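You operate a simulated robot arm through the tools that you are given. There is no shell and no other tool. Be economical: measure what you need, move in short steps, check, and stop when the job is done.

The job below is to be done with a simulated robot arm. You get a single attempt, and the scene is never put back.

## Task
Stand the blue box of clips beside the yellow wiping pad. It goes on the side that lies toward x -0.7, y +0.7 (a direction in the base frame), with about 3 cm between them.
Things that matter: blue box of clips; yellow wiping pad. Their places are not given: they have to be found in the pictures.

The check looks at the end state, three seconds after you hand in, the way a careful person would. Anything else that was tipped, shoved, dropped, spilled or broken makes it a failure.

## Robot
A 7-joint arm with a two-finger parallel gripper, fixed in place. Base frame: the origin is at the foot of the arm, x ahead of it, y to its left, z up; the work surface is at about z = 0. Units: m, rad, N and s.
With the tool pointing down near the work surface it reaches from about 0.24 to 0.62 m from the base axis. Its first joint turns from -1.152 to 1.152 rad. Payload 2.6 kg.
The tool frame sits at the grasp point between the pads (the TCP): z along the fingers, y along the line on which they close. The tips reach 0.03 m beyond it. The gripper opens to 0.094 m. The fingers are 0.028 m wide and 0.01 m thick; the gripper's body (0.05 by 0.096 m) begins 0.055 m behind the TCP.
Orientation is that of the tool frame in the base frame, as a unit quaternion [x, y, z, w]. With the fingers straight down and closing along the base's y, the tool's x points along the base's -x, its y along +y and its z along -z.

## Interface
- The arm moves only by the tool step_arm. Its argument "targets" is a list of rows, each a list of 7 numbers: the shift along the base's x, y, z in m, then the turn, a rotation vector about the base's x, y, z in rad, then the opening, from 0 (shut) to 1 (fully open). In form: [[tx, ty, tz, wx, wy, wz, jaw], ...]. A call has 1 to 12 rows; each row is the pose to reach, as a shift and turn from the pose commanded when the call began. Rows are played at 5 a second. More than 0.05 m and 0.15 rad between two rows, or a gripper value outside its range, and nothing of the call is played. A pose out of reach is approached as far as the arm can. The call stops where the force on the tool passes 40 N (or 10 N more than at its start, if that is more) or the arm is blocked; 0.2 s more then pass. The fingers move at their own pace (about 0.072 m/s each) and stop on an object; they squeeze with about 26 N. The grip force told is the motor's: it shows also when the fingers shut on nothing. Time passes only in rows, and 0.2 s behind the last, so rows that repeat a pose let the fingers close. The reply holds the time, the measured pose of the TCP, the force on the tool along the base axes, the opening and the grip force, in the units named above and with some noise, and new pictures: "views" is both (left out), scene, wrist or none.
- Cameras (640 x 400 px; columns grow to the right, rows downward): "scene" is fixed at [0.0386, 0.4453, 0.5477]; the picture's right is [-0.68, -0.73, 0.00], its down [-0.53, 0.49, -0.69] and it looks along [0.51, -0.47, -0.72] (base axes); focal length 297 px, centre (320, 200). "wrist" rides on the gripper at [0.076, 0.014, -0.103] in the tool frame; the picture's right is [-0.18, 0.98, 0.00], its down [-0.75, -0.14, -0.64] and it looks along [-0.63, -0.12, 0.77] (tool axes); focal length 243 px, centre (320, 200).
- point_at(camera, pixels): for up to 12 pixels [column, row] of the newest picture of that camera ("zoom" is the newest enlarged one), the place [x, y, z] in the base frame of the surface seen there, good to about 0.002 m. No time passes.
- inspect(camera, box): a new picture of the part [left, top, right, bottom] of that camera's present view, enlarged. No time passes.
- close_job(): hands the job in; it is judged then, once.

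Go step by step. Measure first, check grasps and placings, and put right what went wrong. The budget is 60 turns and 170 pictures, counting those below and the enlarged ones. Unless the task says otherwise, let go and move clear before handing in, and close with one line.

The tools are called after ">>>" by a JSON object that holds its "method" and its "body". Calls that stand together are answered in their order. step_arm: Moves the arm, as the interface text tells. Its arguments: {"type":"object","properties":{"targets":{"type":"array"},"views":{"type":"string","enum":["both","scene","wrist","none"]}},"required":["targets"]} The other tools are called the same way: point_at (camera, pixels) gives the place of the surface under pixels of a picture; inspect (camera, box) takes an enlarged picture of a part of a camera's view; close_job () hands the job in.

At the start:

```text
time: 0.0
position: [0.3748, 0.1612, 0.2859]
tcp_rot: [0.0, 1.0, 0.0, 0.0]
ft_force: [0.0, 0.4, 0.3]
grip_width: 0.0942
grasp_force: 0.1
```

scene: 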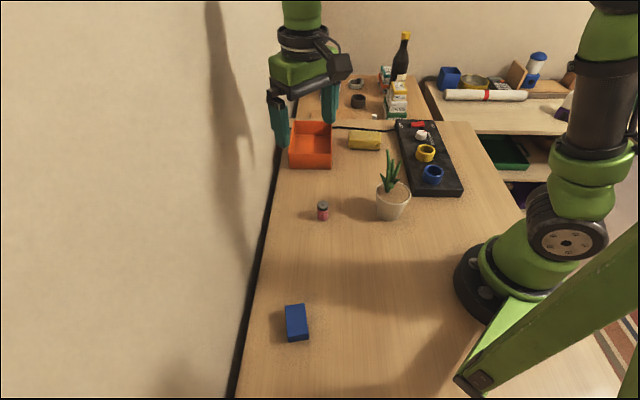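
wrist: 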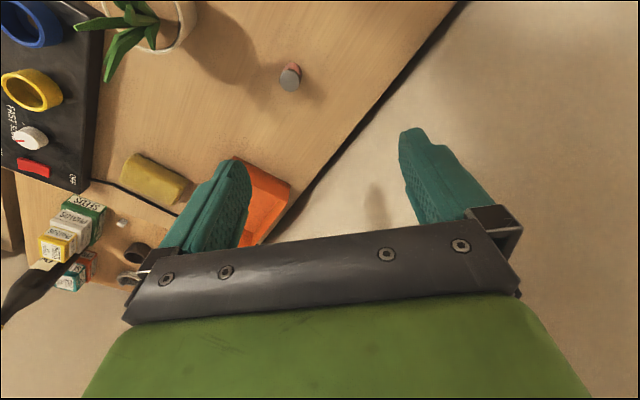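

The blue box appears around scene (297,322) and the yellow pad around (365,140), with an orange tray to its left. I'll enlarge both and measure them.

>>> {"method": "inspect", "body": {"camera": "scene", "box": [260, 100, 420, 230]}}

>>> {"method": "inspect", "body": {"camera": "scene", "box": [260, 285, 340, 355]}}

>>> {"method": "point_at", "body": {"camera": "scene", "pixels": [[286, 306], [304, 305], [308, 332], [289, 337], [290, 341], [308, 337], [349, 133], [380, 133], [380, 149], [349, 149], [365, 140], [331, 167]]}}

>>> {"method": "point_at", "body": {"camera": "scene", "pixels": [[323, 203], [323, 219], [290, 167], [331, 168], [331, 122], [340, 150], [390, 218], [393, 185], [398, 125], [430, 195], [340, 160], [350, 170]]}}

```text
3.08 times, centred on (340, 165) of scene
```

zoom: 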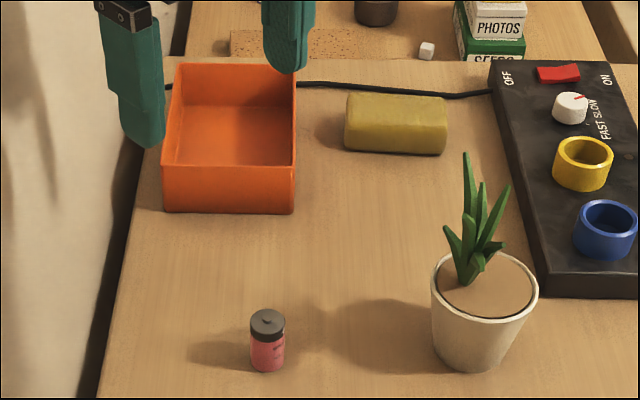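

```text
5.71 times, centred on (300, 320) of scene
```

zoom: 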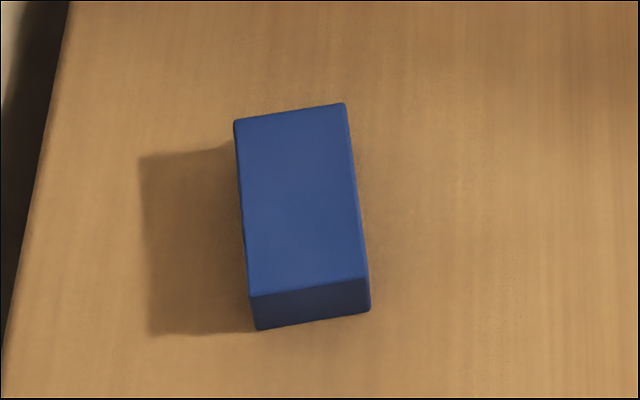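

```text
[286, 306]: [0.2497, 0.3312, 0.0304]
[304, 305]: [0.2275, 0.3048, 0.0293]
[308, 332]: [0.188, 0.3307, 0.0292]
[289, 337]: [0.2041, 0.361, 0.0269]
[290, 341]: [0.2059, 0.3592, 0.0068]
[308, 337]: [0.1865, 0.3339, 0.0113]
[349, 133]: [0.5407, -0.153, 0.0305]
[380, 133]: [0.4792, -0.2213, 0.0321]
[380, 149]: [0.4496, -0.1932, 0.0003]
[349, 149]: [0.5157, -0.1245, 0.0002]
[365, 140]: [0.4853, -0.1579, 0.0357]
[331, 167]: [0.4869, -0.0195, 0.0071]
```

```text
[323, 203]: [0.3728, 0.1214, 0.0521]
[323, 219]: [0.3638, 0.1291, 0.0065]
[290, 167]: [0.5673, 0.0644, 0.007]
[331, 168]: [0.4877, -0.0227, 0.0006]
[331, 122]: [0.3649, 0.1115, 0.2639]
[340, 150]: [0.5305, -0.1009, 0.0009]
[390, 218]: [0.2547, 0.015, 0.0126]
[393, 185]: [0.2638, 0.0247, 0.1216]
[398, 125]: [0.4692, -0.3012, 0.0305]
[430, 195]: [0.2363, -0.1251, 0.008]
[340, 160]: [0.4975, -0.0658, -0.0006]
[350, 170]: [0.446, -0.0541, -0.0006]
```

The blue box is about 3.5 x 5.3 x 3 cm, near (0.218, 0.332); the pad's front side faces the wanted direction. I'll measure the box's edges, the wall and the pad more finely.

>>> {"method": "point_at", "body": {"camera": "zoom", "pixels": [[238, 124], [342, 107], [363, 274], [252, 291], [290, 115], [308, 281], [243, 200], [351, 190], [30, 260], [10, 200], [258, 327], [368, 309]]}}

>>> {"method": "inspect", "body": {"camera": "scene", "box": [325, 115, 405, 165]}}

>>> {"method": "point_at", "body": {"camera": "scene", "pixels": [[240, 310], [225, 250], [245, 200], [200, 330], [258, 310], [262, 290]]}}

```text
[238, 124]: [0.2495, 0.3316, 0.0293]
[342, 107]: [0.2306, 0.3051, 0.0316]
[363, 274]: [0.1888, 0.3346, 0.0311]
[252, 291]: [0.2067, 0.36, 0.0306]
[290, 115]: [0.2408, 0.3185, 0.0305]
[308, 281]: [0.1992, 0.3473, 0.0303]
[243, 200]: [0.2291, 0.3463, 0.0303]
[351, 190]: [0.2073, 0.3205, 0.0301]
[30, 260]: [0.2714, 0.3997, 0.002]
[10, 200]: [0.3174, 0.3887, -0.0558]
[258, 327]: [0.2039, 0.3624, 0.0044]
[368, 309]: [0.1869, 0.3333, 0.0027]
```

```text
8.00 times, centred on (365, 140) of scene
```

zoom: 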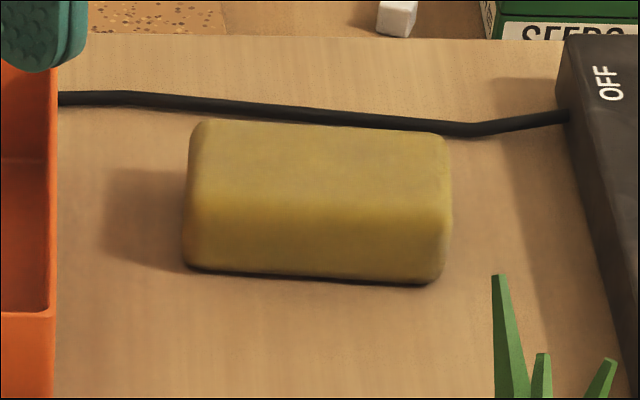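

```text
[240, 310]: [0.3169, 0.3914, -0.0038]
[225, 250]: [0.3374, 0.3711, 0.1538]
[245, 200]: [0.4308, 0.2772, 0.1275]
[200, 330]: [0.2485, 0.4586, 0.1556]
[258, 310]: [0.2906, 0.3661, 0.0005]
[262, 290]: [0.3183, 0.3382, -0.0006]
```

The wall lies along x+y≈0.708, about 11 cm from the box centre, so the gripper fits. Next I'll measure the pad's outline in the zoom, and start moving over the box with the clear opening turned -0.61 rad.

>>> {"method": "point_at", "body": {"camera": "zoom", "pixels": [[188, 262], [436, 276], [310, 270], [250, 266], [380, 274], [200, 130], [440, 142], [310, 240], [186, 230], [448, 240], [310, 300], [310, 135]]}}

>>> {"method": "step_arm", "body": {"targets": [[-0.02, 0.03, 0, 0, 0, -0.12, 1], [-0.04, 0.06, 0, 0, 0, -0.24, 1], [-0.07, 0.09, 0, 0, 0, -0.36, 1], [-0.1, 0.12, 0, 0, 0, -0.48, 1], [-0.13, 0.15, 0, 0, 0, -0.61, 1], [-0.1559, 0.1716, 0, 0, 0, -0.61, 1], [-0.1559, 0.1716, -0.04, 0, 0, -0.61, 1], [-0.1559, 0.1716, -0.08, 0, 0, -0.61, 1], [-0.1559, 0.1716, -0.12, 0, 0, -0.61, 1], [-0.1559, 0.1716, -0.15, 0, 0, -0.61, 1], [-0.1559, 0.1716, -0.15, 0, 0, -0.61, 1]]}}

```text
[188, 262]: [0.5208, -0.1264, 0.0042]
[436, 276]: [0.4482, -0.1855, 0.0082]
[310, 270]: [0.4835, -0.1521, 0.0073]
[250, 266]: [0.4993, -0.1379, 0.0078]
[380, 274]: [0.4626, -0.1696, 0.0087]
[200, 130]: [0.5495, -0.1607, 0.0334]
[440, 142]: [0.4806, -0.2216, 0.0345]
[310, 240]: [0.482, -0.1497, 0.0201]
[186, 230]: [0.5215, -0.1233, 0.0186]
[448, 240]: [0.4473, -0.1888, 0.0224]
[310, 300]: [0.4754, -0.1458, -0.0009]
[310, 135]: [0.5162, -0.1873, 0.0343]
```

```text
time: 2.4
position: [0.2165, 0.3319, 0.135]
tcp_rot: [0.3, 0.954, 0.0, 0.0]
ft_force: [-0.4, -0.9, -0.9]
grip_width: 0.0939
grasp_force: 0.0
```

scene: 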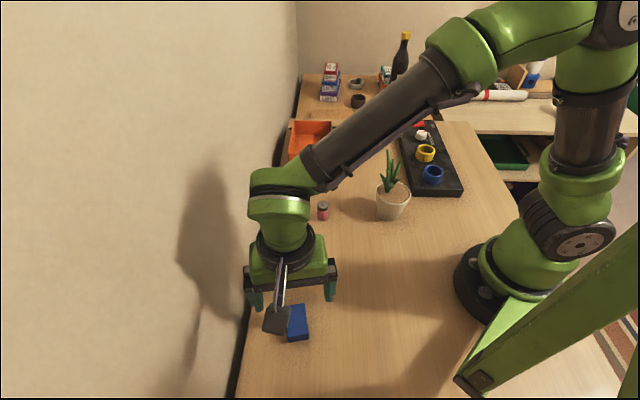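
wrist: 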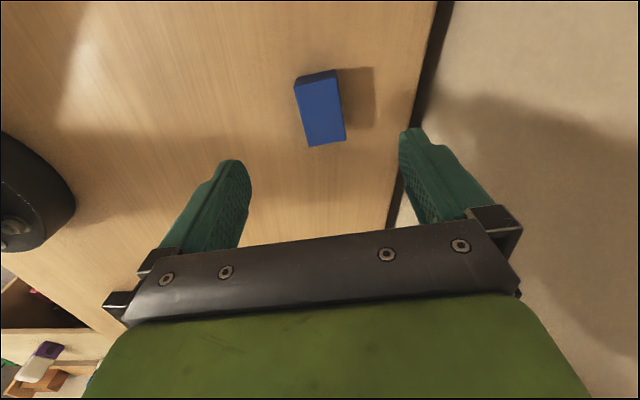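

The gripper is at (0.2165, 0.3319, 0.135), turned 0.61 rad, with the box between the fingers (wrist 320,108). I'll lower to z≈0.035 so the tips stay 5 mm above the table.

>>> {"method": "step_arm", "body": {"targets": [[0, 0, -0.03, 0, 0, 0, 1], [0, 0, -0.06, 0, 0, 0, 1], [0, 0, -0.08, 0, 0, 0, 1], [0, 0, -0.092, 0, 0, 0, 1], [0, 0, -0.101, 0, 0, 0, 1], [0, 0, -0.101, 0, 0, 0, 1]]}}

```text
time: 3.8
position: [0.2174, 0.3332, 0.0316]
tcp_rot: [0.3, 0.954, 0.0, 0.0]
ft_force: [0.3, 0.0, -0.3]
grip_width: 0.0937
grasp_force: 0.1
```

scene: 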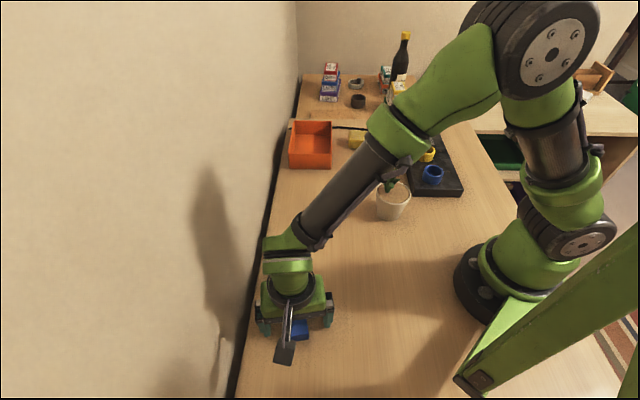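
wrist: 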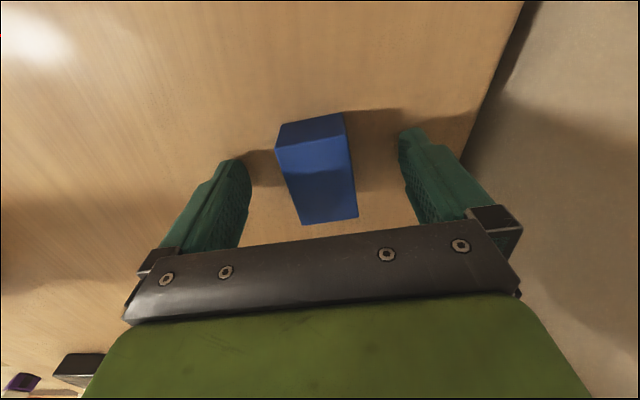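

z reads 0.0316, with the box centred between the fingers (wrist 317,170). I'll close, with repeated rows to let the fingers stop.

>>> {"method": "step_arm", "body": {"targets": [[0, 0, 0, 0, 0, 0, 0.6], [0, 0, 0, 0, 0, 0, 0], [0, 0, 0, 0, 0, 0, 0], [0, 0, 0, 0, 0, 0, 0], [0, 0, 0, 0, 0, 0, 0], [0, 0, 0, 0, 0, 0, 0]]}}

>>> {"method": "inspect", "body": {"camera": "scene", "box": [340, 120, 440, 230]}}

>>> {"method": "point_at", "body": {"camera": "scene", "pixels": [[390, 187], [385, 165], [360, 190], [340, 210], [395, 183]]}}

```text
time: 5.2
position: [0.2176, 0.3321, 0.032]
tcp_rot: [0.3, 0.954, -0.001, 0.0]
ft_force: [-0.6, -1.6, 2.7]
grip_width: 0.0393
grasp_force: 25.9
```

scene: 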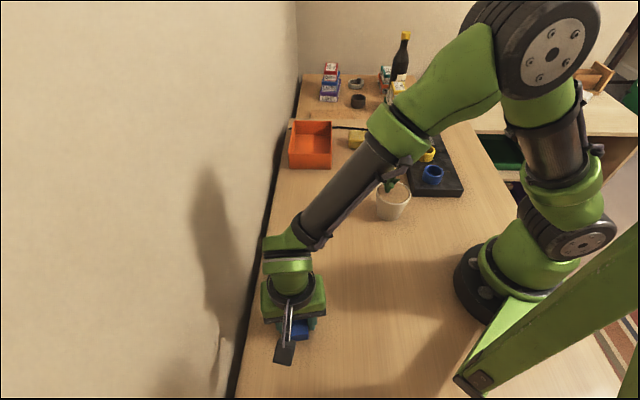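
wrist: 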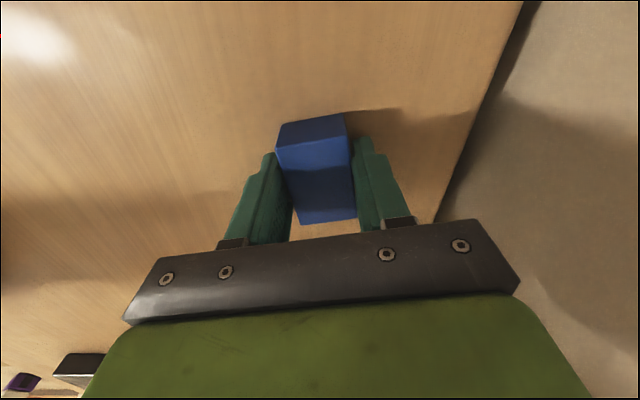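

```text
3.64 times, centred on (390, 175) of scene
```

zoom: 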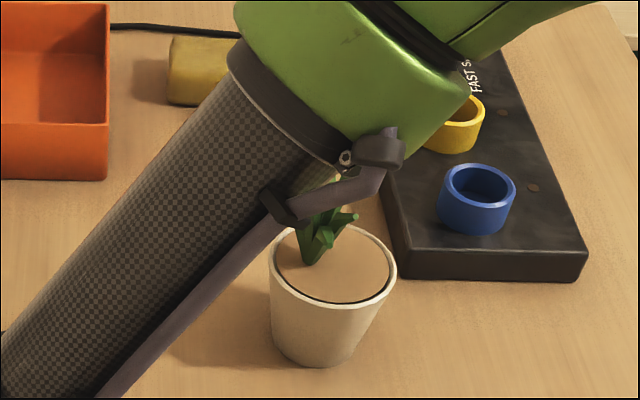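

```text
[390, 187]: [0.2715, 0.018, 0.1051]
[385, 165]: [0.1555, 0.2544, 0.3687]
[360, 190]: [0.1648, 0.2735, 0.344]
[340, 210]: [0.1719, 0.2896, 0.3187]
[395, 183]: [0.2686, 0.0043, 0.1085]
```

Grip holds (0.0393 m, 25.9 N), and the forearm is well clear of the plant. I'll lift straight up to z≈0.22.

>>> {"method": "step_arm", "body": {"targets": [[0, 0, 0.02, 0, 0, 0, 0], [0, 0, 0.05, 0, 0, 0, 0], [0, 0, 0.085, 0, 0, 0, 0], [0, 0, 0.12, 0, 0, 0, 0], [0, 0, 0.155, 0, 0, 0, 0], [0, 0, 0.185, 0, 0, 0, 0], [0, 0, 0.185, 0, 0, 0, 0]]}}

```text
time: 6.8
position: [0.2184, 0.3338, 0.2192]
tcp_rot: [0.3, 0.954, 0.0, 0.0]
ft_force: [1.1, -0.5, -0.6]
grip_width: 0.0
grasp_force: 26.0
```

scene: 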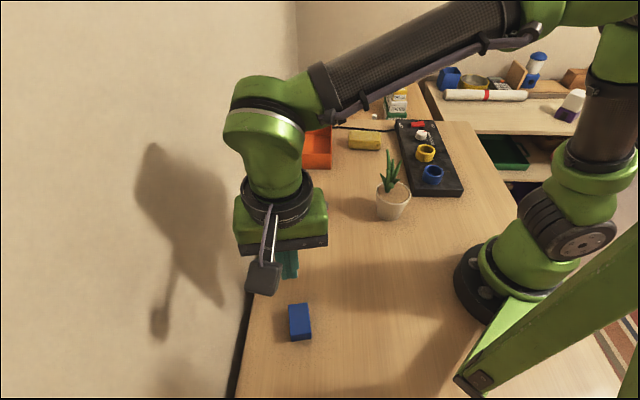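
wrist: 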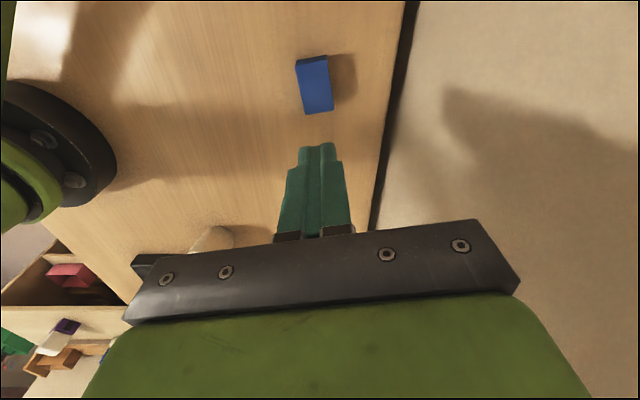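

The grip reads 0.0 width and the box stayed on the table at scene (299,322): it slipped out during the lift. I'll look at it closely and re-measure before trying again.

>>> {"method": "inspect", "body": {"camera": "wrist", "box": [270, 30, 370, 160]}}

>>> {"method": "inspect", "body": {"camera": "scene", "box": [260, 285, 340, 355]}}

```text
3.08 times, centred on (320, 95) of wrist
```

zoom: 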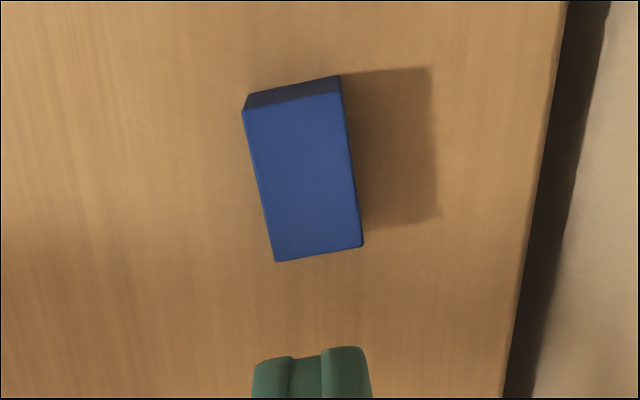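

```text
5.71 times, centred on (300, 320) of scene
```

zoom: 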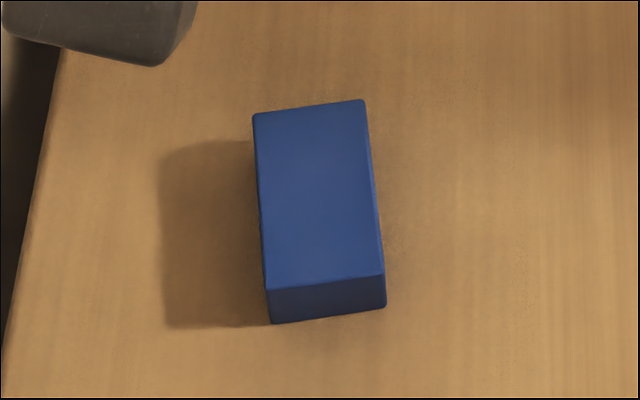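

>>> {"method": "point_at", "body": {"camera": "zoom", "pixels": [[258, 117], [361, 103], [380, 271], [270, 282], [310, 111], [324, 277], [263, 200], [370, 190], [258, 200], [377, 190], [272, 318], [384, 303]]}}

>>> {"method": "point_at", "body": {"camera": "wrist", "pixels": [[297, 66], [324, 60], [330, 108], [314, 114], [306, 90], [326, 86], [318, 88]]}}

```text
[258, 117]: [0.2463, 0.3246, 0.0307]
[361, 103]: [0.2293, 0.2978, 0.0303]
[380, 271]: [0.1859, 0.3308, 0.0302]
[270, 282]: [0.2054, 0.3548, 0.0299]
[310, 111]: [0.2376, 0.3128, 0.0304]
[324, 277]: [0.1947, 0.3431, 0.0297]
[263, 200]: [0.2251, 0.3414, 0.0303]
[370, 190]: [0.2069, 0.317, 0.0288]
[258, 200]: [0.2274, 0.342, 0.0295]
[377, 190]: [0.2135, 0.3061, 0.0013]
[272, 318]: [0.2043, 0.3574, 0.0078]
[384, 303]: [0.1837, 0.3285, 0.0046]
```

```text
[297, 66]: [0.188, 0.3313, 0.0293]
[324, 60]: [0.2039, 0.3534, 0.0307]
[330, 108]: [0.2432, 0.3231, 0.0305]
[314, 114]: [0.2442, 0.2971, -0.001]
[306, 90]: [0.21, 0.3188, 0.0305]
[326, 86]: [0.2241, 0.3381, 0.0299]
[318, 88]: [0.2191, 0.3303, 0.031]
```

The box slid 6 mm and is aligned with the fingers, but the grip read 4 mm wider than the box measures. I'll look closely at the closed fingertips to see how they contact.

>>> {"method": "inspect", "body": {"camera": "wrist", "box": [260, 130, 370, 250]}}

>>> {"method": "inspect", "body": {"camera": "scene", "box": [235, 230, 335, 310]}}

```text
3.33 times, centred on (315, 190) of wrist
```

zoom: 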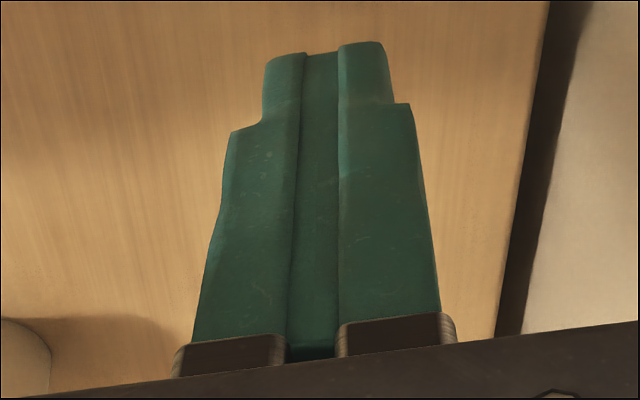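

```text
5.00 times, centred on (285, 270) of scene
```

zoom: 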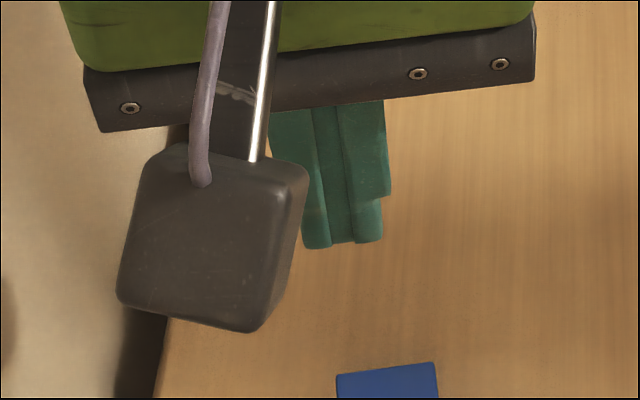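

The fingertips look plain and the box is at (0.216, 0.327), yaw 0.61. I'll open, recentre and lower again, then watch the grasp during a slow small lift.

>>> {"method": "step_arm", "body": {"targets": [[-0.0027, -0.0057, 0, 0, 0, 0, 1], [-0.0027, -0.0057, -0.03, 0, 0, 0, 1], [-0.0027, -0.0057, -0.07, 0, 0, 0, 1], [-0.0027, -0.0057, -0.11, 0, 0, 0, 1], [-0.0027, -0.0057, -0.14, 0, 0, 0, 1], [-0.0027, -0.0057, -0.165, 0, 0, 0, 1], [-0.0027, -0.0057, -0.178, 0, 0, 0, 1], [-0.0027, -0.0057, -0.186, 0, 0, 0, 1], [-0.0027, -0.0057, -0.186, 0, 0, 0, 1]], "views": "wrist"}}

```text
time: 8.8
position: [0.217, 0.3242, 0.0321]
tcp_rot: [0.3, 0.954, 0.0, 0.0]
ft_force: [0.3, 0.3, 0.3]
grip_width: 0.0937
grasp_force: 0.2
```

wrist: 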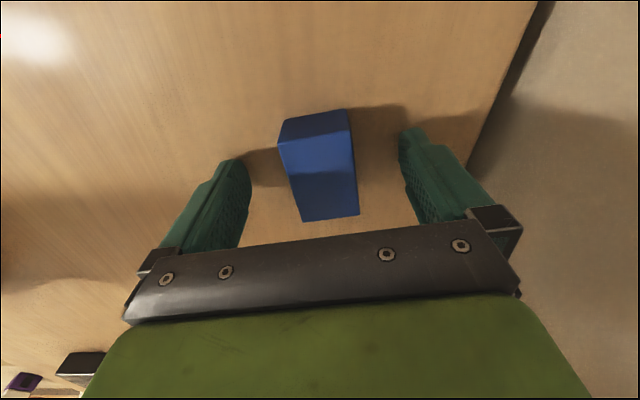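

The box sits centred between the fingers at wrist (318,165). I'll close and wait longer.

>>> {"method": "step_arm", "body": {"targets": [[0, 0, 0, 0, 0, 0, 0], [0, 0, 0, 0, 0, 0, 0], [0, 0, 0, 0, 0, 0, 0], [0, 0, 0, 0, 0, 0, 0], [0, 0, 0, 0, 0, 0, 0], [0, 0, 0, 0, 0, 0, 0], [0, 0, 0, 0, 0, 0, 0], [0, 0, 0, 0, 0, 0, 0]], "views": "none"}}

>>> {"method": "inspect", "body": {"camera": "wrist", "box": [220, 90, 420, 250]}}

```text
time: 10.6
position: [0.2156, 0.3252, 0.0322]
tcp_rot: [0.299, 0.954, 0.0, 0.001]
ft_force: [0.1, -0.1, 2.1]
grip_width: 0.0393
grasp_force: 25.6
```

```text
2.50 times, centred on (320, 170) of wrist
```

zoom: 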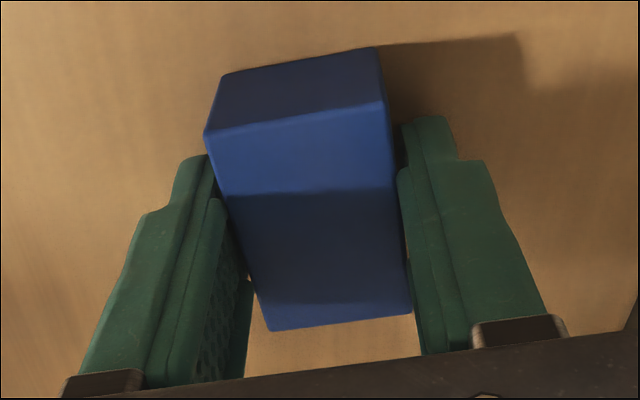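

The fingers flank the box squarely in the zoom. I'll lift only 6 mm, slowly, and watch the width.

>>> {"method": "step_arm", "body": {"targets": [[0, 0, 0.002, 0, 0, 0, 0], [0, 0, 0.004, 0, 0, 0, 0], [0, 0, 0.006, 0, 0, 0, 0]], "views": "none"}}

>>> {"method": "inspect", "body": {"camera": "wrist", "box": [220, 90, 420, 250]}}

>>> {"method": "inspect", "body": {"camera": "scene", "box": [250, 280, 350, 360]}}

```text
time: 11.4
position: [0.2157, 0.3254, 0.0389]
tcp_rot: [0.3, 0.954, -0.001, 0.0]
ft_force: [-0.8, 0.1, -1.4]
grip_width: 0.0391
grasp_force: 26.3
```

```text
2.50 times, centred on (320, 170) of wrist
```

zoom: 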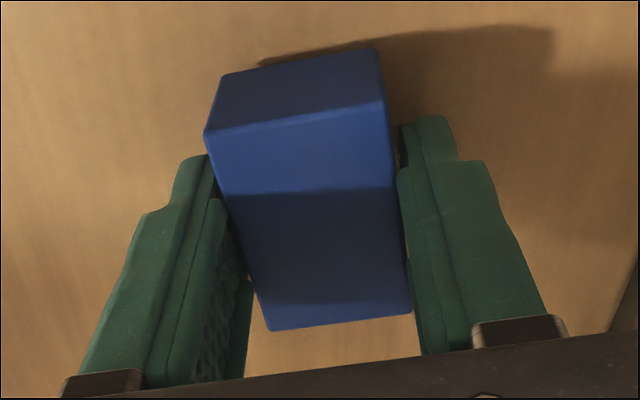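

```text
5.00 times, centred on (300, 320) of scene
```

zoom: 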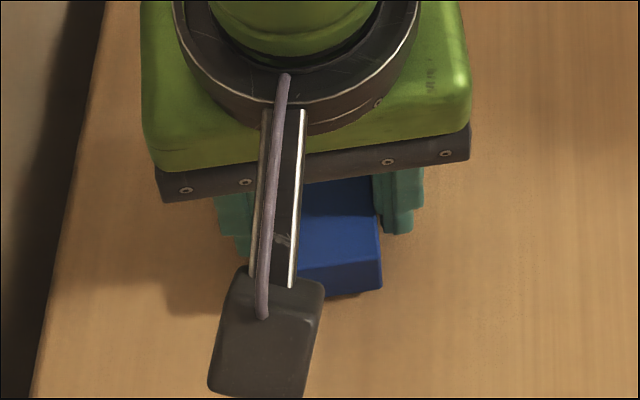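

The box has risen with the fingers (same place in the wrist zoom, shadow detached), width 0.0391. I'll hold for a second and then lift slowly to check for creep.

>>> {"method": "step_arm", "body": {"targets": [[0, 0, 0, 0, 0, 0, 0], [0, 0, 0, 0, 0, 0, 0], [0, 0, 0, 0, 0, 0, 0], [0, 0, 0, 0, 0, 0, 0], [0, 0, 0.002, 0, 0, 0, 0], [0, 0, 0.004, 0, 0, 0, 0], [0, 0, 0.007, 0, 0, 0, 0], [0, 0, 0.01, 0, 0, 0, 0]], "views": "none"}}

>>> {"method": "inspect", "body": {"camera": "wrist", "box": [220, 90, 420, 250]}}

```text
time: 13.2
position: [0.2159, 0.3266, 0.0478]
tcp_rot: [0.3, 0.954, 0.0, 0.001]
ft_force: [-0.4, -0.8, -0.7]
grip_width: 0.0392
grasp_force: 26.2
```

```text
2.50 times, centred on (320, 170) of wrist
```

zoom: 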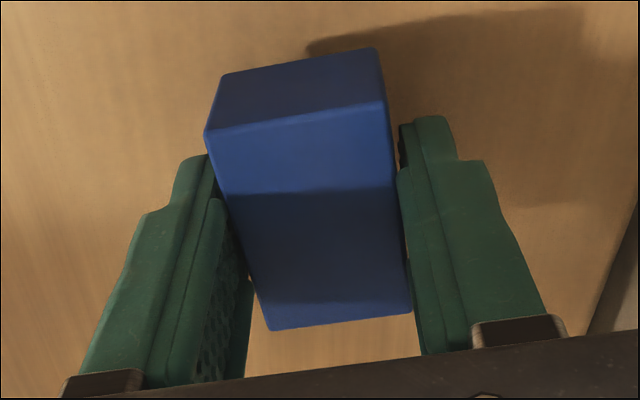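

No creep at all. I'll continue upward at a gentle 1.5 cm per row to about z=0.2.

>>> {"method": "step_arm", "body": {"targets": [[0, 0, 0.01, 0, 0, 0, 0], [0, 0, 0.022, 0, 0, 0, 0], [0, 0, 0.036, 0, 0, 0, 0], [0, 0, 0.05, 0, 0, 0, 0], [0, 0, 0.065, 0, 0, 0, 0], [0, 0, 0.08, 0, 0, 0, 0], [0, 0, 0.095, 0, 0, 0, 0], [0, 0, 0.11, 0, 0, 0, 0], [0, 0, 0.122, 0, 0, 0, 0], [0, 0, 0.134, 0, 0, 0, 0], [0, 0, 0.14, 0, 0, 0, 0]], "views": "wrist"}}

```text
time: 15.6
position: [0.2155, 0.3254, 0.1886]
tcp_rot: [0.3, 0.954, 0.0, 0.0]
ft_force: [-0.9, -0.4, -1.0]
grip_width: 0.0353
grasp_force: 26.4
```

wrist: 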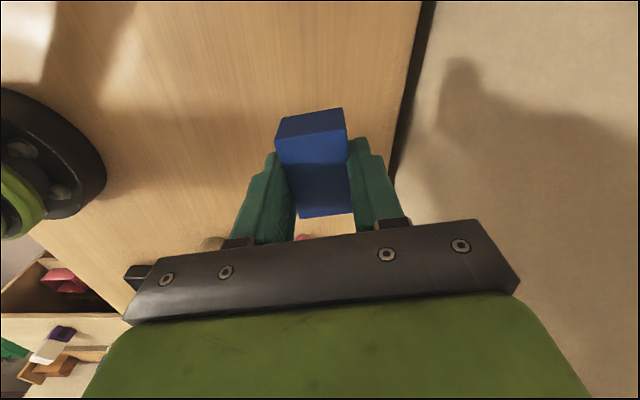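

Still held, but the width dropped to 0.0353, so something changed in the grip. I'll look closely.

>>> {"method": "inspect", "body": {"camera": "wrist", "box": [220, 90, 420, 250]}}

>>> {"method": "inspect", "body": {"camera": "scene", "box": [230, 220, 350, 340]}}

```text
2.50 times, centred on (320, 170) of wrist
```

zoom: 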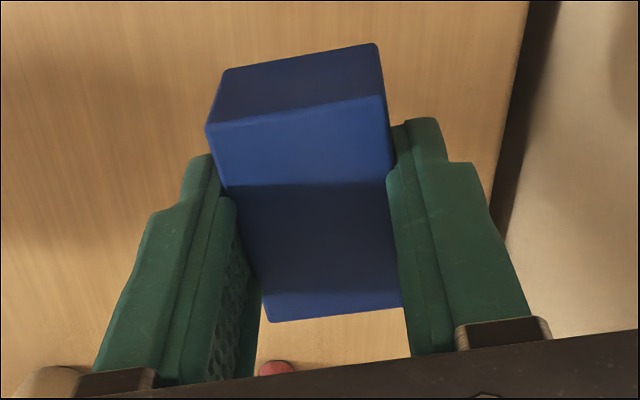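

```text
3.33 times, centred on (290, 280) of scene
```

zoom: 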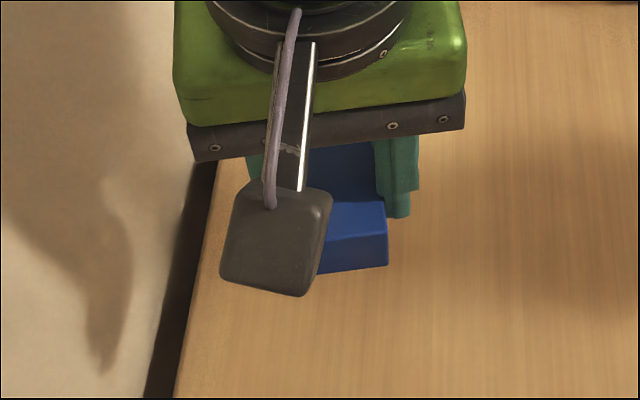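

The fingers now sit about 4 mm closer while the box shifted only slightly. I'll do one short hold to see whether this is ongoing.

>>> {"method": "step_arm", "body": {"targets": [[0, 0, 0, 0, 0, 0, 0], [0, 0, 0, 0, 0, 0, 0]], "views": "none"}}

>>> {"method": "inspect", "body": {"camera": "wrist", "box": [220, 90, 420, 250]}}

```text
time: 16.2
position: [0.2158, 0.3257, 0.1883]
tcp_rot: [0.3, 0.954, 0.0, 0.0]
ft_force: [-0.1, 0.4, 0.0]
grip_width: 0.0351
grasp_force: 26.5
```

```text
2.50 times, centred on (320, 170) of wrist
```

zoom: 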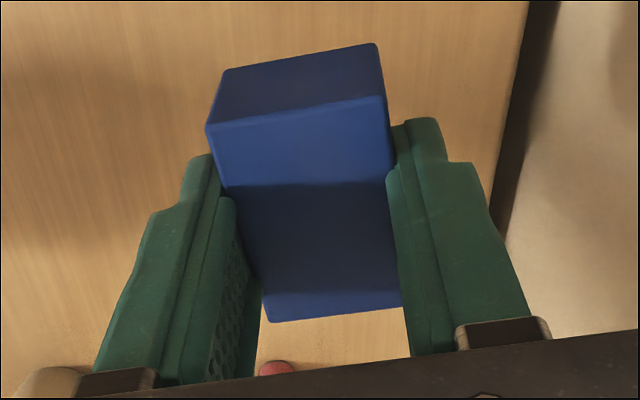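

Stable while still, and 0.035 matches the box's measured width, so the fingers now appear to sit flush. I'll carry it gently with ramped rows, a bit lower, toward the pad.

>>> {"method": "step_arm", "body": {"targets": [[0.0023, -0.0044, -0.002, 0, 0, -0.002, 0], [0.0068, -0.0131, -0.006, 0, 0, -0.007, 0], [0.0136, -0.0262, -0.012, 0, 0, -0.015, 0], [0.0227, -0.0436, -0.018, 0, 0, -0.025, 0], [0.0329, -0.0632, -0.024, 0, 0, -0.036, 0], [0.0431, -0.0828, -0.03, 0, 0, -0.047, 0], [0.0533, -0.1025, -0.034, 0, 0, -0.058, 0], [0.0636, -0.1221, -0.037, 0, 0, -0.069, 0], [0.0738, -0.1417, -0.039, 0, 0, -0.08, 0], [0.0817, -0.157, -0.04, 0, 0, -0.089, 0], [0.0863, -0.1657, -0.04, 0, 0, -0.094, 0], [0.0885, -0.17, -0.04, 0, 0, -0.096, 0]]}}

```text
time: 18.8
position: [0.3053, 0.158, 0.1482]
tcp_rot: [0.345, 0.939, 0.0, 0.0]
ft_force: [0.0, 0.9, -0.2]
grip_width: 0.0351
grasp_force: 25.8
```

scene: 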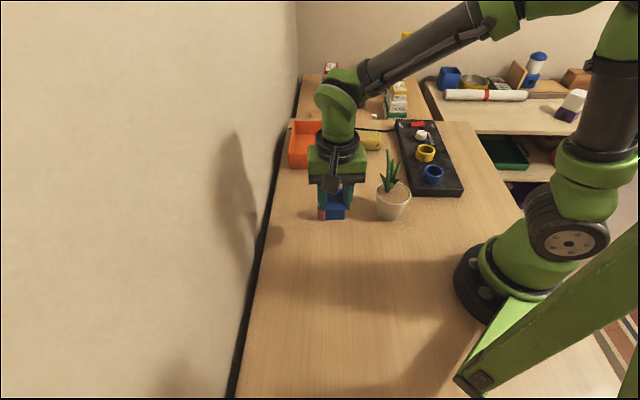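
wrist: 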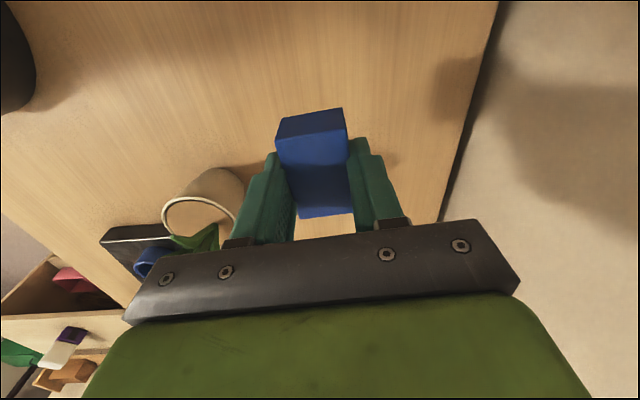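

Grip steady at 0.0351. I'll carry on over a path bowed slightly to +x, away from the plant, to above the target.

>>> {"method": "step_arm", "body": {"targets": [[0.004, -0.004, 0, 0, 0, -0.002, 0], [0.013, -0.013, 0, 0, 0, -0.007, 0], [0.028, -0.028, 0, 0, 0, -0.017, 0], [0.045, -0.046, 0, 0, 0, -0.03, 0], [0.062, -0.068, 0, 0, 0, -0.045, 0], [0.078, -0.093, 0, 0, 0, -0.06, 0], [0.092, -0.12, 0, 0, 0, -0.077, 0], [0.105, -0.15, 0, 0, 0, -0.094, 0], [0.116, -0.18, 0, 0, 0, -0.111, 0], [0.126, -0.21, 0, 0, 0, -0.128, 0], [0.133, -0.235, 0, 0, 0, -0.142, 0], [0.137, -0.253, 0, 0, 0, -0.15, 0]]}}

```text
time: 21.4
position: [0.4414, -0.0962, 0.1473]
tcp_rot: [0.415, 0.91, -0.001, 0.0]
ft_force: [-0.4, 0.2, -0.5]
grip_width: 0.0348
grasp_force: 25.9
```

scene: 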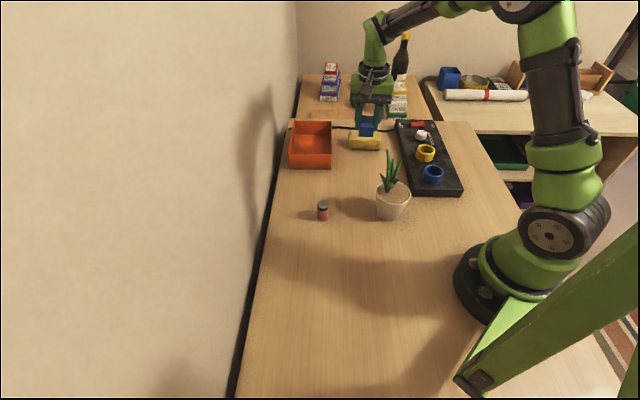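
wrist: 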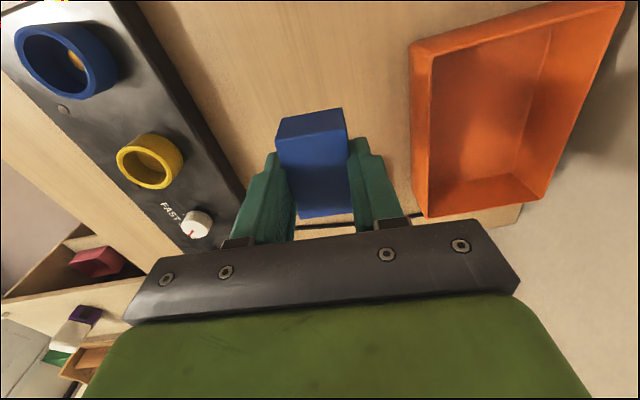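

Held box is at wrist (313,165), pad still at scene (365,142). I'll measure the held box's corners to place it accurately.

>>> {"method": "inspect", "body": {"camera": "wrist", "box": [260, 95, 380, 225]}}

>>> {"method": "point_at", "body": {"camera": "wrist", "pixels": [[277, 142], [343, 131], [300, 215], [351, 210], [283, 120], [341, 110], [312, 140], [325, 211]]}}

>>> {"method": "inspect", "body": {"camera": "scene", "box": [325, 95, 405, 165]}}

```text
3.08 times, centred on (320, 160) of wrist
```

zoom: 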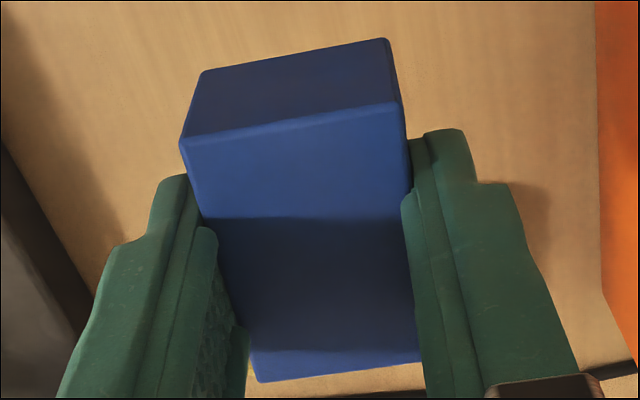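

```text
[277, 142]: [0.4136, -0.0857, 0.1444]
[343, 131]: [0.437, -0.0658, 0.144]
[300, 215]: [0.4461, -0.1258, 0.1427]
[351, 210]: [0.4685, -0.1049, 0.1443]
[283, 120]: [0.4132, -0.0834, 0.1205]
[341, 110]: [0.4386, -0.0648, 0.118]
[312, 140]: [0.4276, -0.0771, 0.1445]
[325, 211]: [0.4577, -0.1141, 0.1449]
```

```text
5.71 times, centred on (365, 130) of scene
```

zoom: 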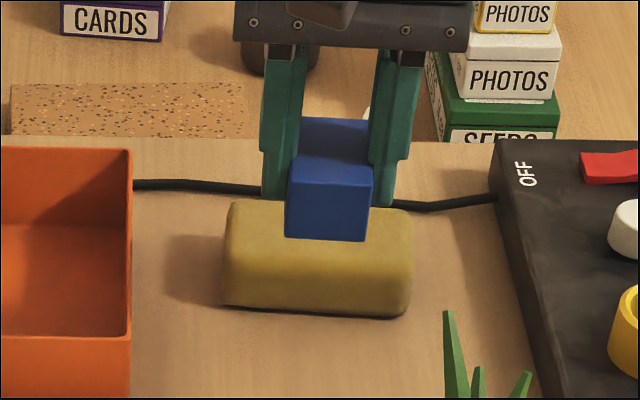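

Box bottom hangs at z≈0.114 and its centre (0.441,-0.096) needs (+0.002,-0.013) for a 3 cm gap. I'll shift and then lower by 0.11 in easing rows.

>>> {"method": "step_arm", "body": {"targets": [[0.001, -0.005, 0, 0, 0, 0, 0], [0.0022, -0.0133, 0, 0, 0, 0, 0], [0.0022, -0.0133, -0.01, 0, 0, 0, 0], [0.0022, -0.0133, -0.025, 0, 0, 0, 0], [0.0022, -0.0133, -0.042, 0, 0, 0, 0], [0.0022, -0.0133, -0.059, 0, 0, 0, 0], [0.0022, -0.0133, -0.075, 0, 0, 0, 0], [0.0022, -0.0133, -0.088, 0, 0, 0, 0], [0.0022, -0.0133, -0.098, 0, 0, 0, 0], [0.0022, -0.0133, -0.105, 0, 0, 0, 0], [0.0022, -0.0133, -0.109, 0, 0, 0, 0], [0.0022, -0.0133, -0.11, 0, 0, 0, 0]]}}

>>> {"method": "inspect", "body": {"camera": "scene", "box": [325, 105, 405, 175]}}

```text
time: 24.0
position: [0.443, -0.11, 0.0384]
tcp_rot: [0.414, 0.91, 0.001, 0.0]
ft_force: [-0.4, -1.1, -0.4]
grip_width: 0.0352
grasp_force: 25.8
```

scene: 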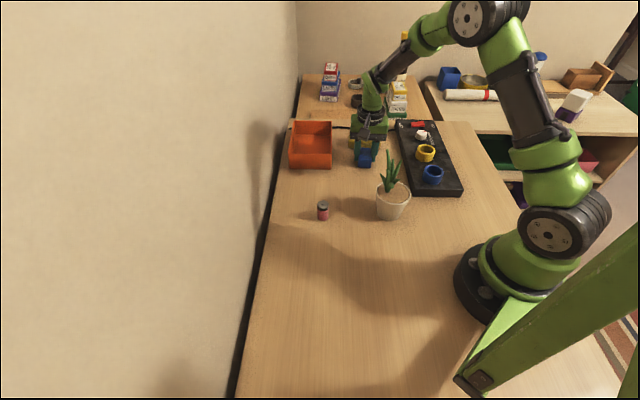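
wrist: 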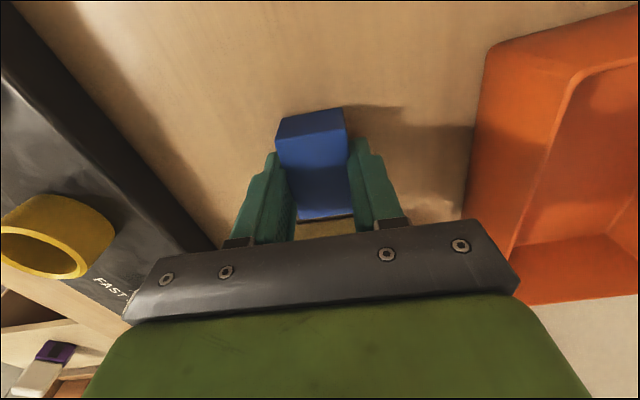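

```text
5.71 times, centred on (365, 140) of scene
```

zoom: 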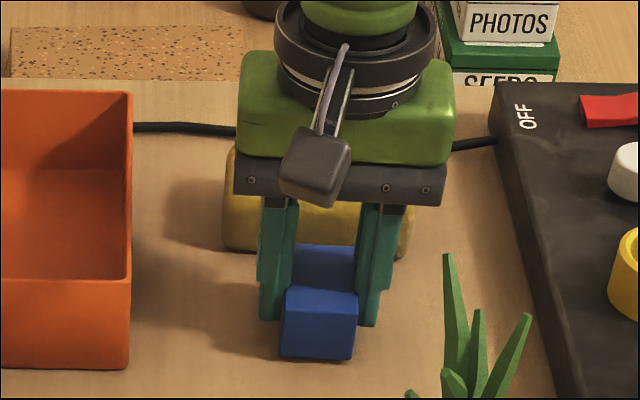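

The box hangs about 4–5 mm above the table beside the pad, with the fingers clear of everything. I'll lower the last few mm slowly.

>>> {"method": "step_arm", "body": {"targets": [[0, 0, -0.001, 0, 0, 0, 0], [0, 0, -0.002, 0, 0, 0, 0], [0, 0, -0.003, 0, 0, 0, 0], [0, 0, -0.004, 0, 0, 0, 0]], "views": "none"}}

>>> {"method": "inspect", "body": {"camera": "scene", "box": [345, 135, 395, 175]}}

>>> {"method": "point_at", "body": {"camera": "wrist", "pixels": [[278, 144], [343, 132], [302, 214], [350, 210], [312, 170]]}}

```text
time: 25.0
position: [0.4439, -0.1098, 0.035]
tcp_rot: [0.414, 0.91, 0.0, 0.0]
ft_force: [-0.9, 0.4, 2.5]
grip_width: 0.0347
grasp_force: 25.8
```

```text
10.00 times, centred on (370, 155) of scene
```

zoom: 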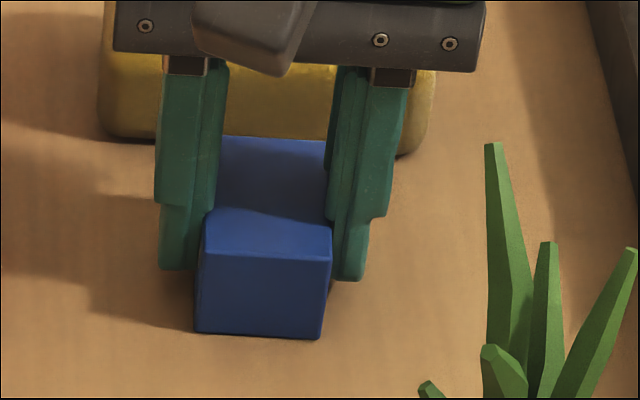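

```text
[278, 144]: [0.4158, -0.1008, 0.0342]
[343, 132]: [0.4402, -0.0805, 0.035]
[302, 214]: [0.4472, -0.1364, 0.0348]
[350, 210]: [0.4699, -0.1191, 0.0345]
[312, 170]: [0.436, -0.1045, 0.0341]
```

Force z rose to 2.5 N and the box's lower edge meets the table (zoom 195–320, row 335). I'll open gently, then rise clear.

>>> {"method": "step_arm", "body": {"targets": [[0, 0, 0, 0, 0, 0, 0.45], [0, 0, 0, 0, 0, 0, 0.6], [0, 0, 0, 0, 0, 0, 0.8], [0, 0, 0, 0, 0, 0, 0.8], [0, 0, 0.01, 0, 0, 0, 0.8], [0, 0, 0.03, 0, 0, 0, 0.8], [0, 0, 0.06, 0, 0, 0, 0.8], [0, 0, 0.1, 0, 0, 0, 0.8], [0, 0, 0.14, 0, 0, 0, 0.8], [0, 0, 0.18, 0, 0, 0, 0.8], [0, 0, 0.2, 0, 0, 0, 0.8]]}}

>>> {"method": "inspect", "body": {"camera": "scene", "box": [325, 115, 405, 175]}}

```text
time: 27.4
position: [0.4435, -0.1101, 0.2342]
tcp_rot: [0.414, 0.91, 0.0, 0.0]
ft_force: [-0.1, 0.1, 0.1]
grip_width: 0.0749
grasp_force: 0.0
```

scene: 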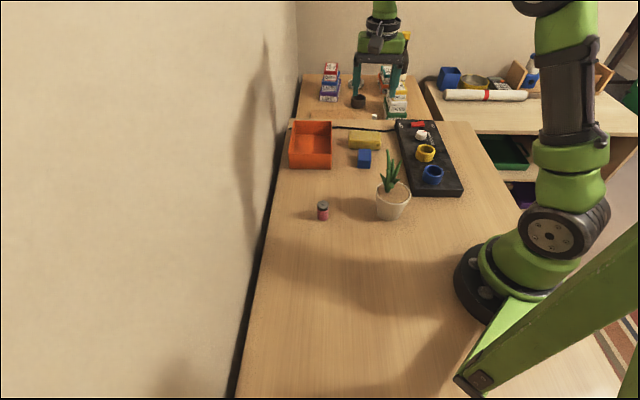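
wrist: 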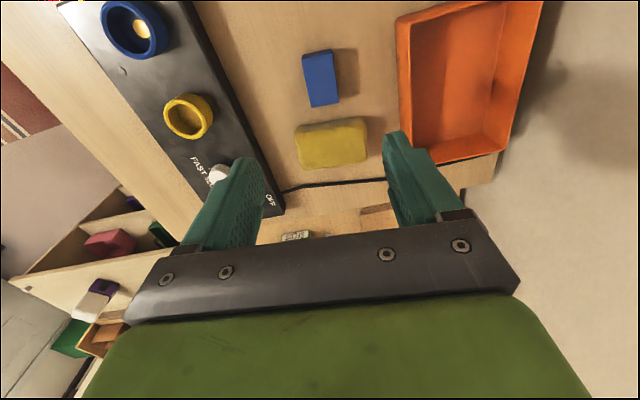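

```text
6.67 times, centred on (365, 145) of scene
```

zoom: 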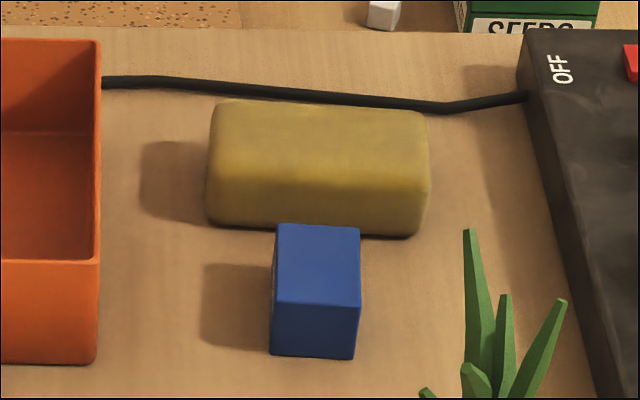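

The box stands flat in front of the pad; the wrist view shows the gap from above (rows 107–120). I'll measure that gap.

>>> {"method": "inspect", "body": {"camera": "wrist", "box": [275, 35, 395, 180]}}

>>> {"method": "point_at", "body": {"camera": "wrist", "pixels": [[309, 106], [338, 102], [303, 57], [332, 51], [300, 125], [330, 120], [362, 119], [332, 124], [335, 167], [322, 80], [366, 160], [302, 166]]}}

```text
2.76 times, centred on (335, 108) of wrist
```

zoom: 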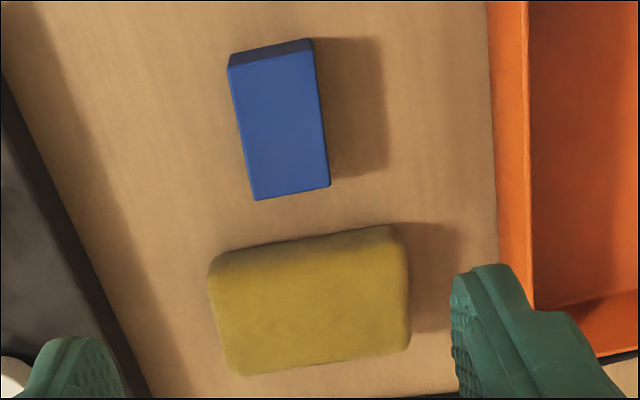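

```text
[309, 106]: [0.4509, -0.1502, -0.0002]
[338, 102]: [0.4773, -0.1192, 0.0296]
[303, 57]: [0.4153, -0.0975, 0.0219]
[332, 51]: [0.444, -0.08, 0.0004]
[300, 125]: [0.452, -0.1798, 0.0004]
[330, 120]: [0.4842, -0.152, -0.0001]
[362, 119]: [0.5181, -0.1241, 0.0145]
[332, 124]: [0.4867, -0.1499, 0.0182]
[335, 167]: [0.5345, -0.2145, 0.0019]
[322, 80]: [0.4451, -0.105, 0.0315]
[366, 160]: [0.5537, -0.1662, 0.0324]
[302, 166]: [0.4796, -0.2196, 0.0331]
```

>>> {"method": "point_at", "body": {"camera": "zoom", "pixels": [[256, 196], [326, 183], [291, 191], [232, 68], [309, 54], [240, 252], [300, 243], [360, 234], [312, 242], [210, 270], [400, 240], [310, 305]]}}

```text
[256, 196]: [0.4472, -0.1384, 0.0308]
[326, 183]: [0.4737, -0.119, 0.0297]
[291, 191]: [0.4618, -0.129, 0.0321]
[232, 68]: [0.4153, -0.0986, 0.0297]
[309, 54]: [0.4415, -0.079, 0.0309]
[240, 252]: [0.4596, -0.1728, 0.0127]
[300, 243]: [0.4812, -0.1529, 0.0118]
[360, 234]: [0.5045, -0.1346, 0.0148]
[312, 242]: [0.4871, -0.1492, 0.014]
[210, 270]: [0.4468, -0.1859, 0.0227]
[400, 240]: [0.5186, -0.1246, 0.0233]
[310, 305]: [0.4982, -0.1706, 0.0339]
```

The measured gap is about 3.0 cm along (-0.66, +0.75), the box is flat and centred on the pad's side, and nothing else in the pictures has moved. The arm is clear, so I'll hand in.

>>> {"method": "close_job", "body": {}}

```text
The job is handed in.
```

The blue box of clips stands flat about 3.0 cm from the yellow pad, on its (-0.7, +0.7) side; the first lift slipped and left it on the table, the second held, and nothing else in the pictures moved.
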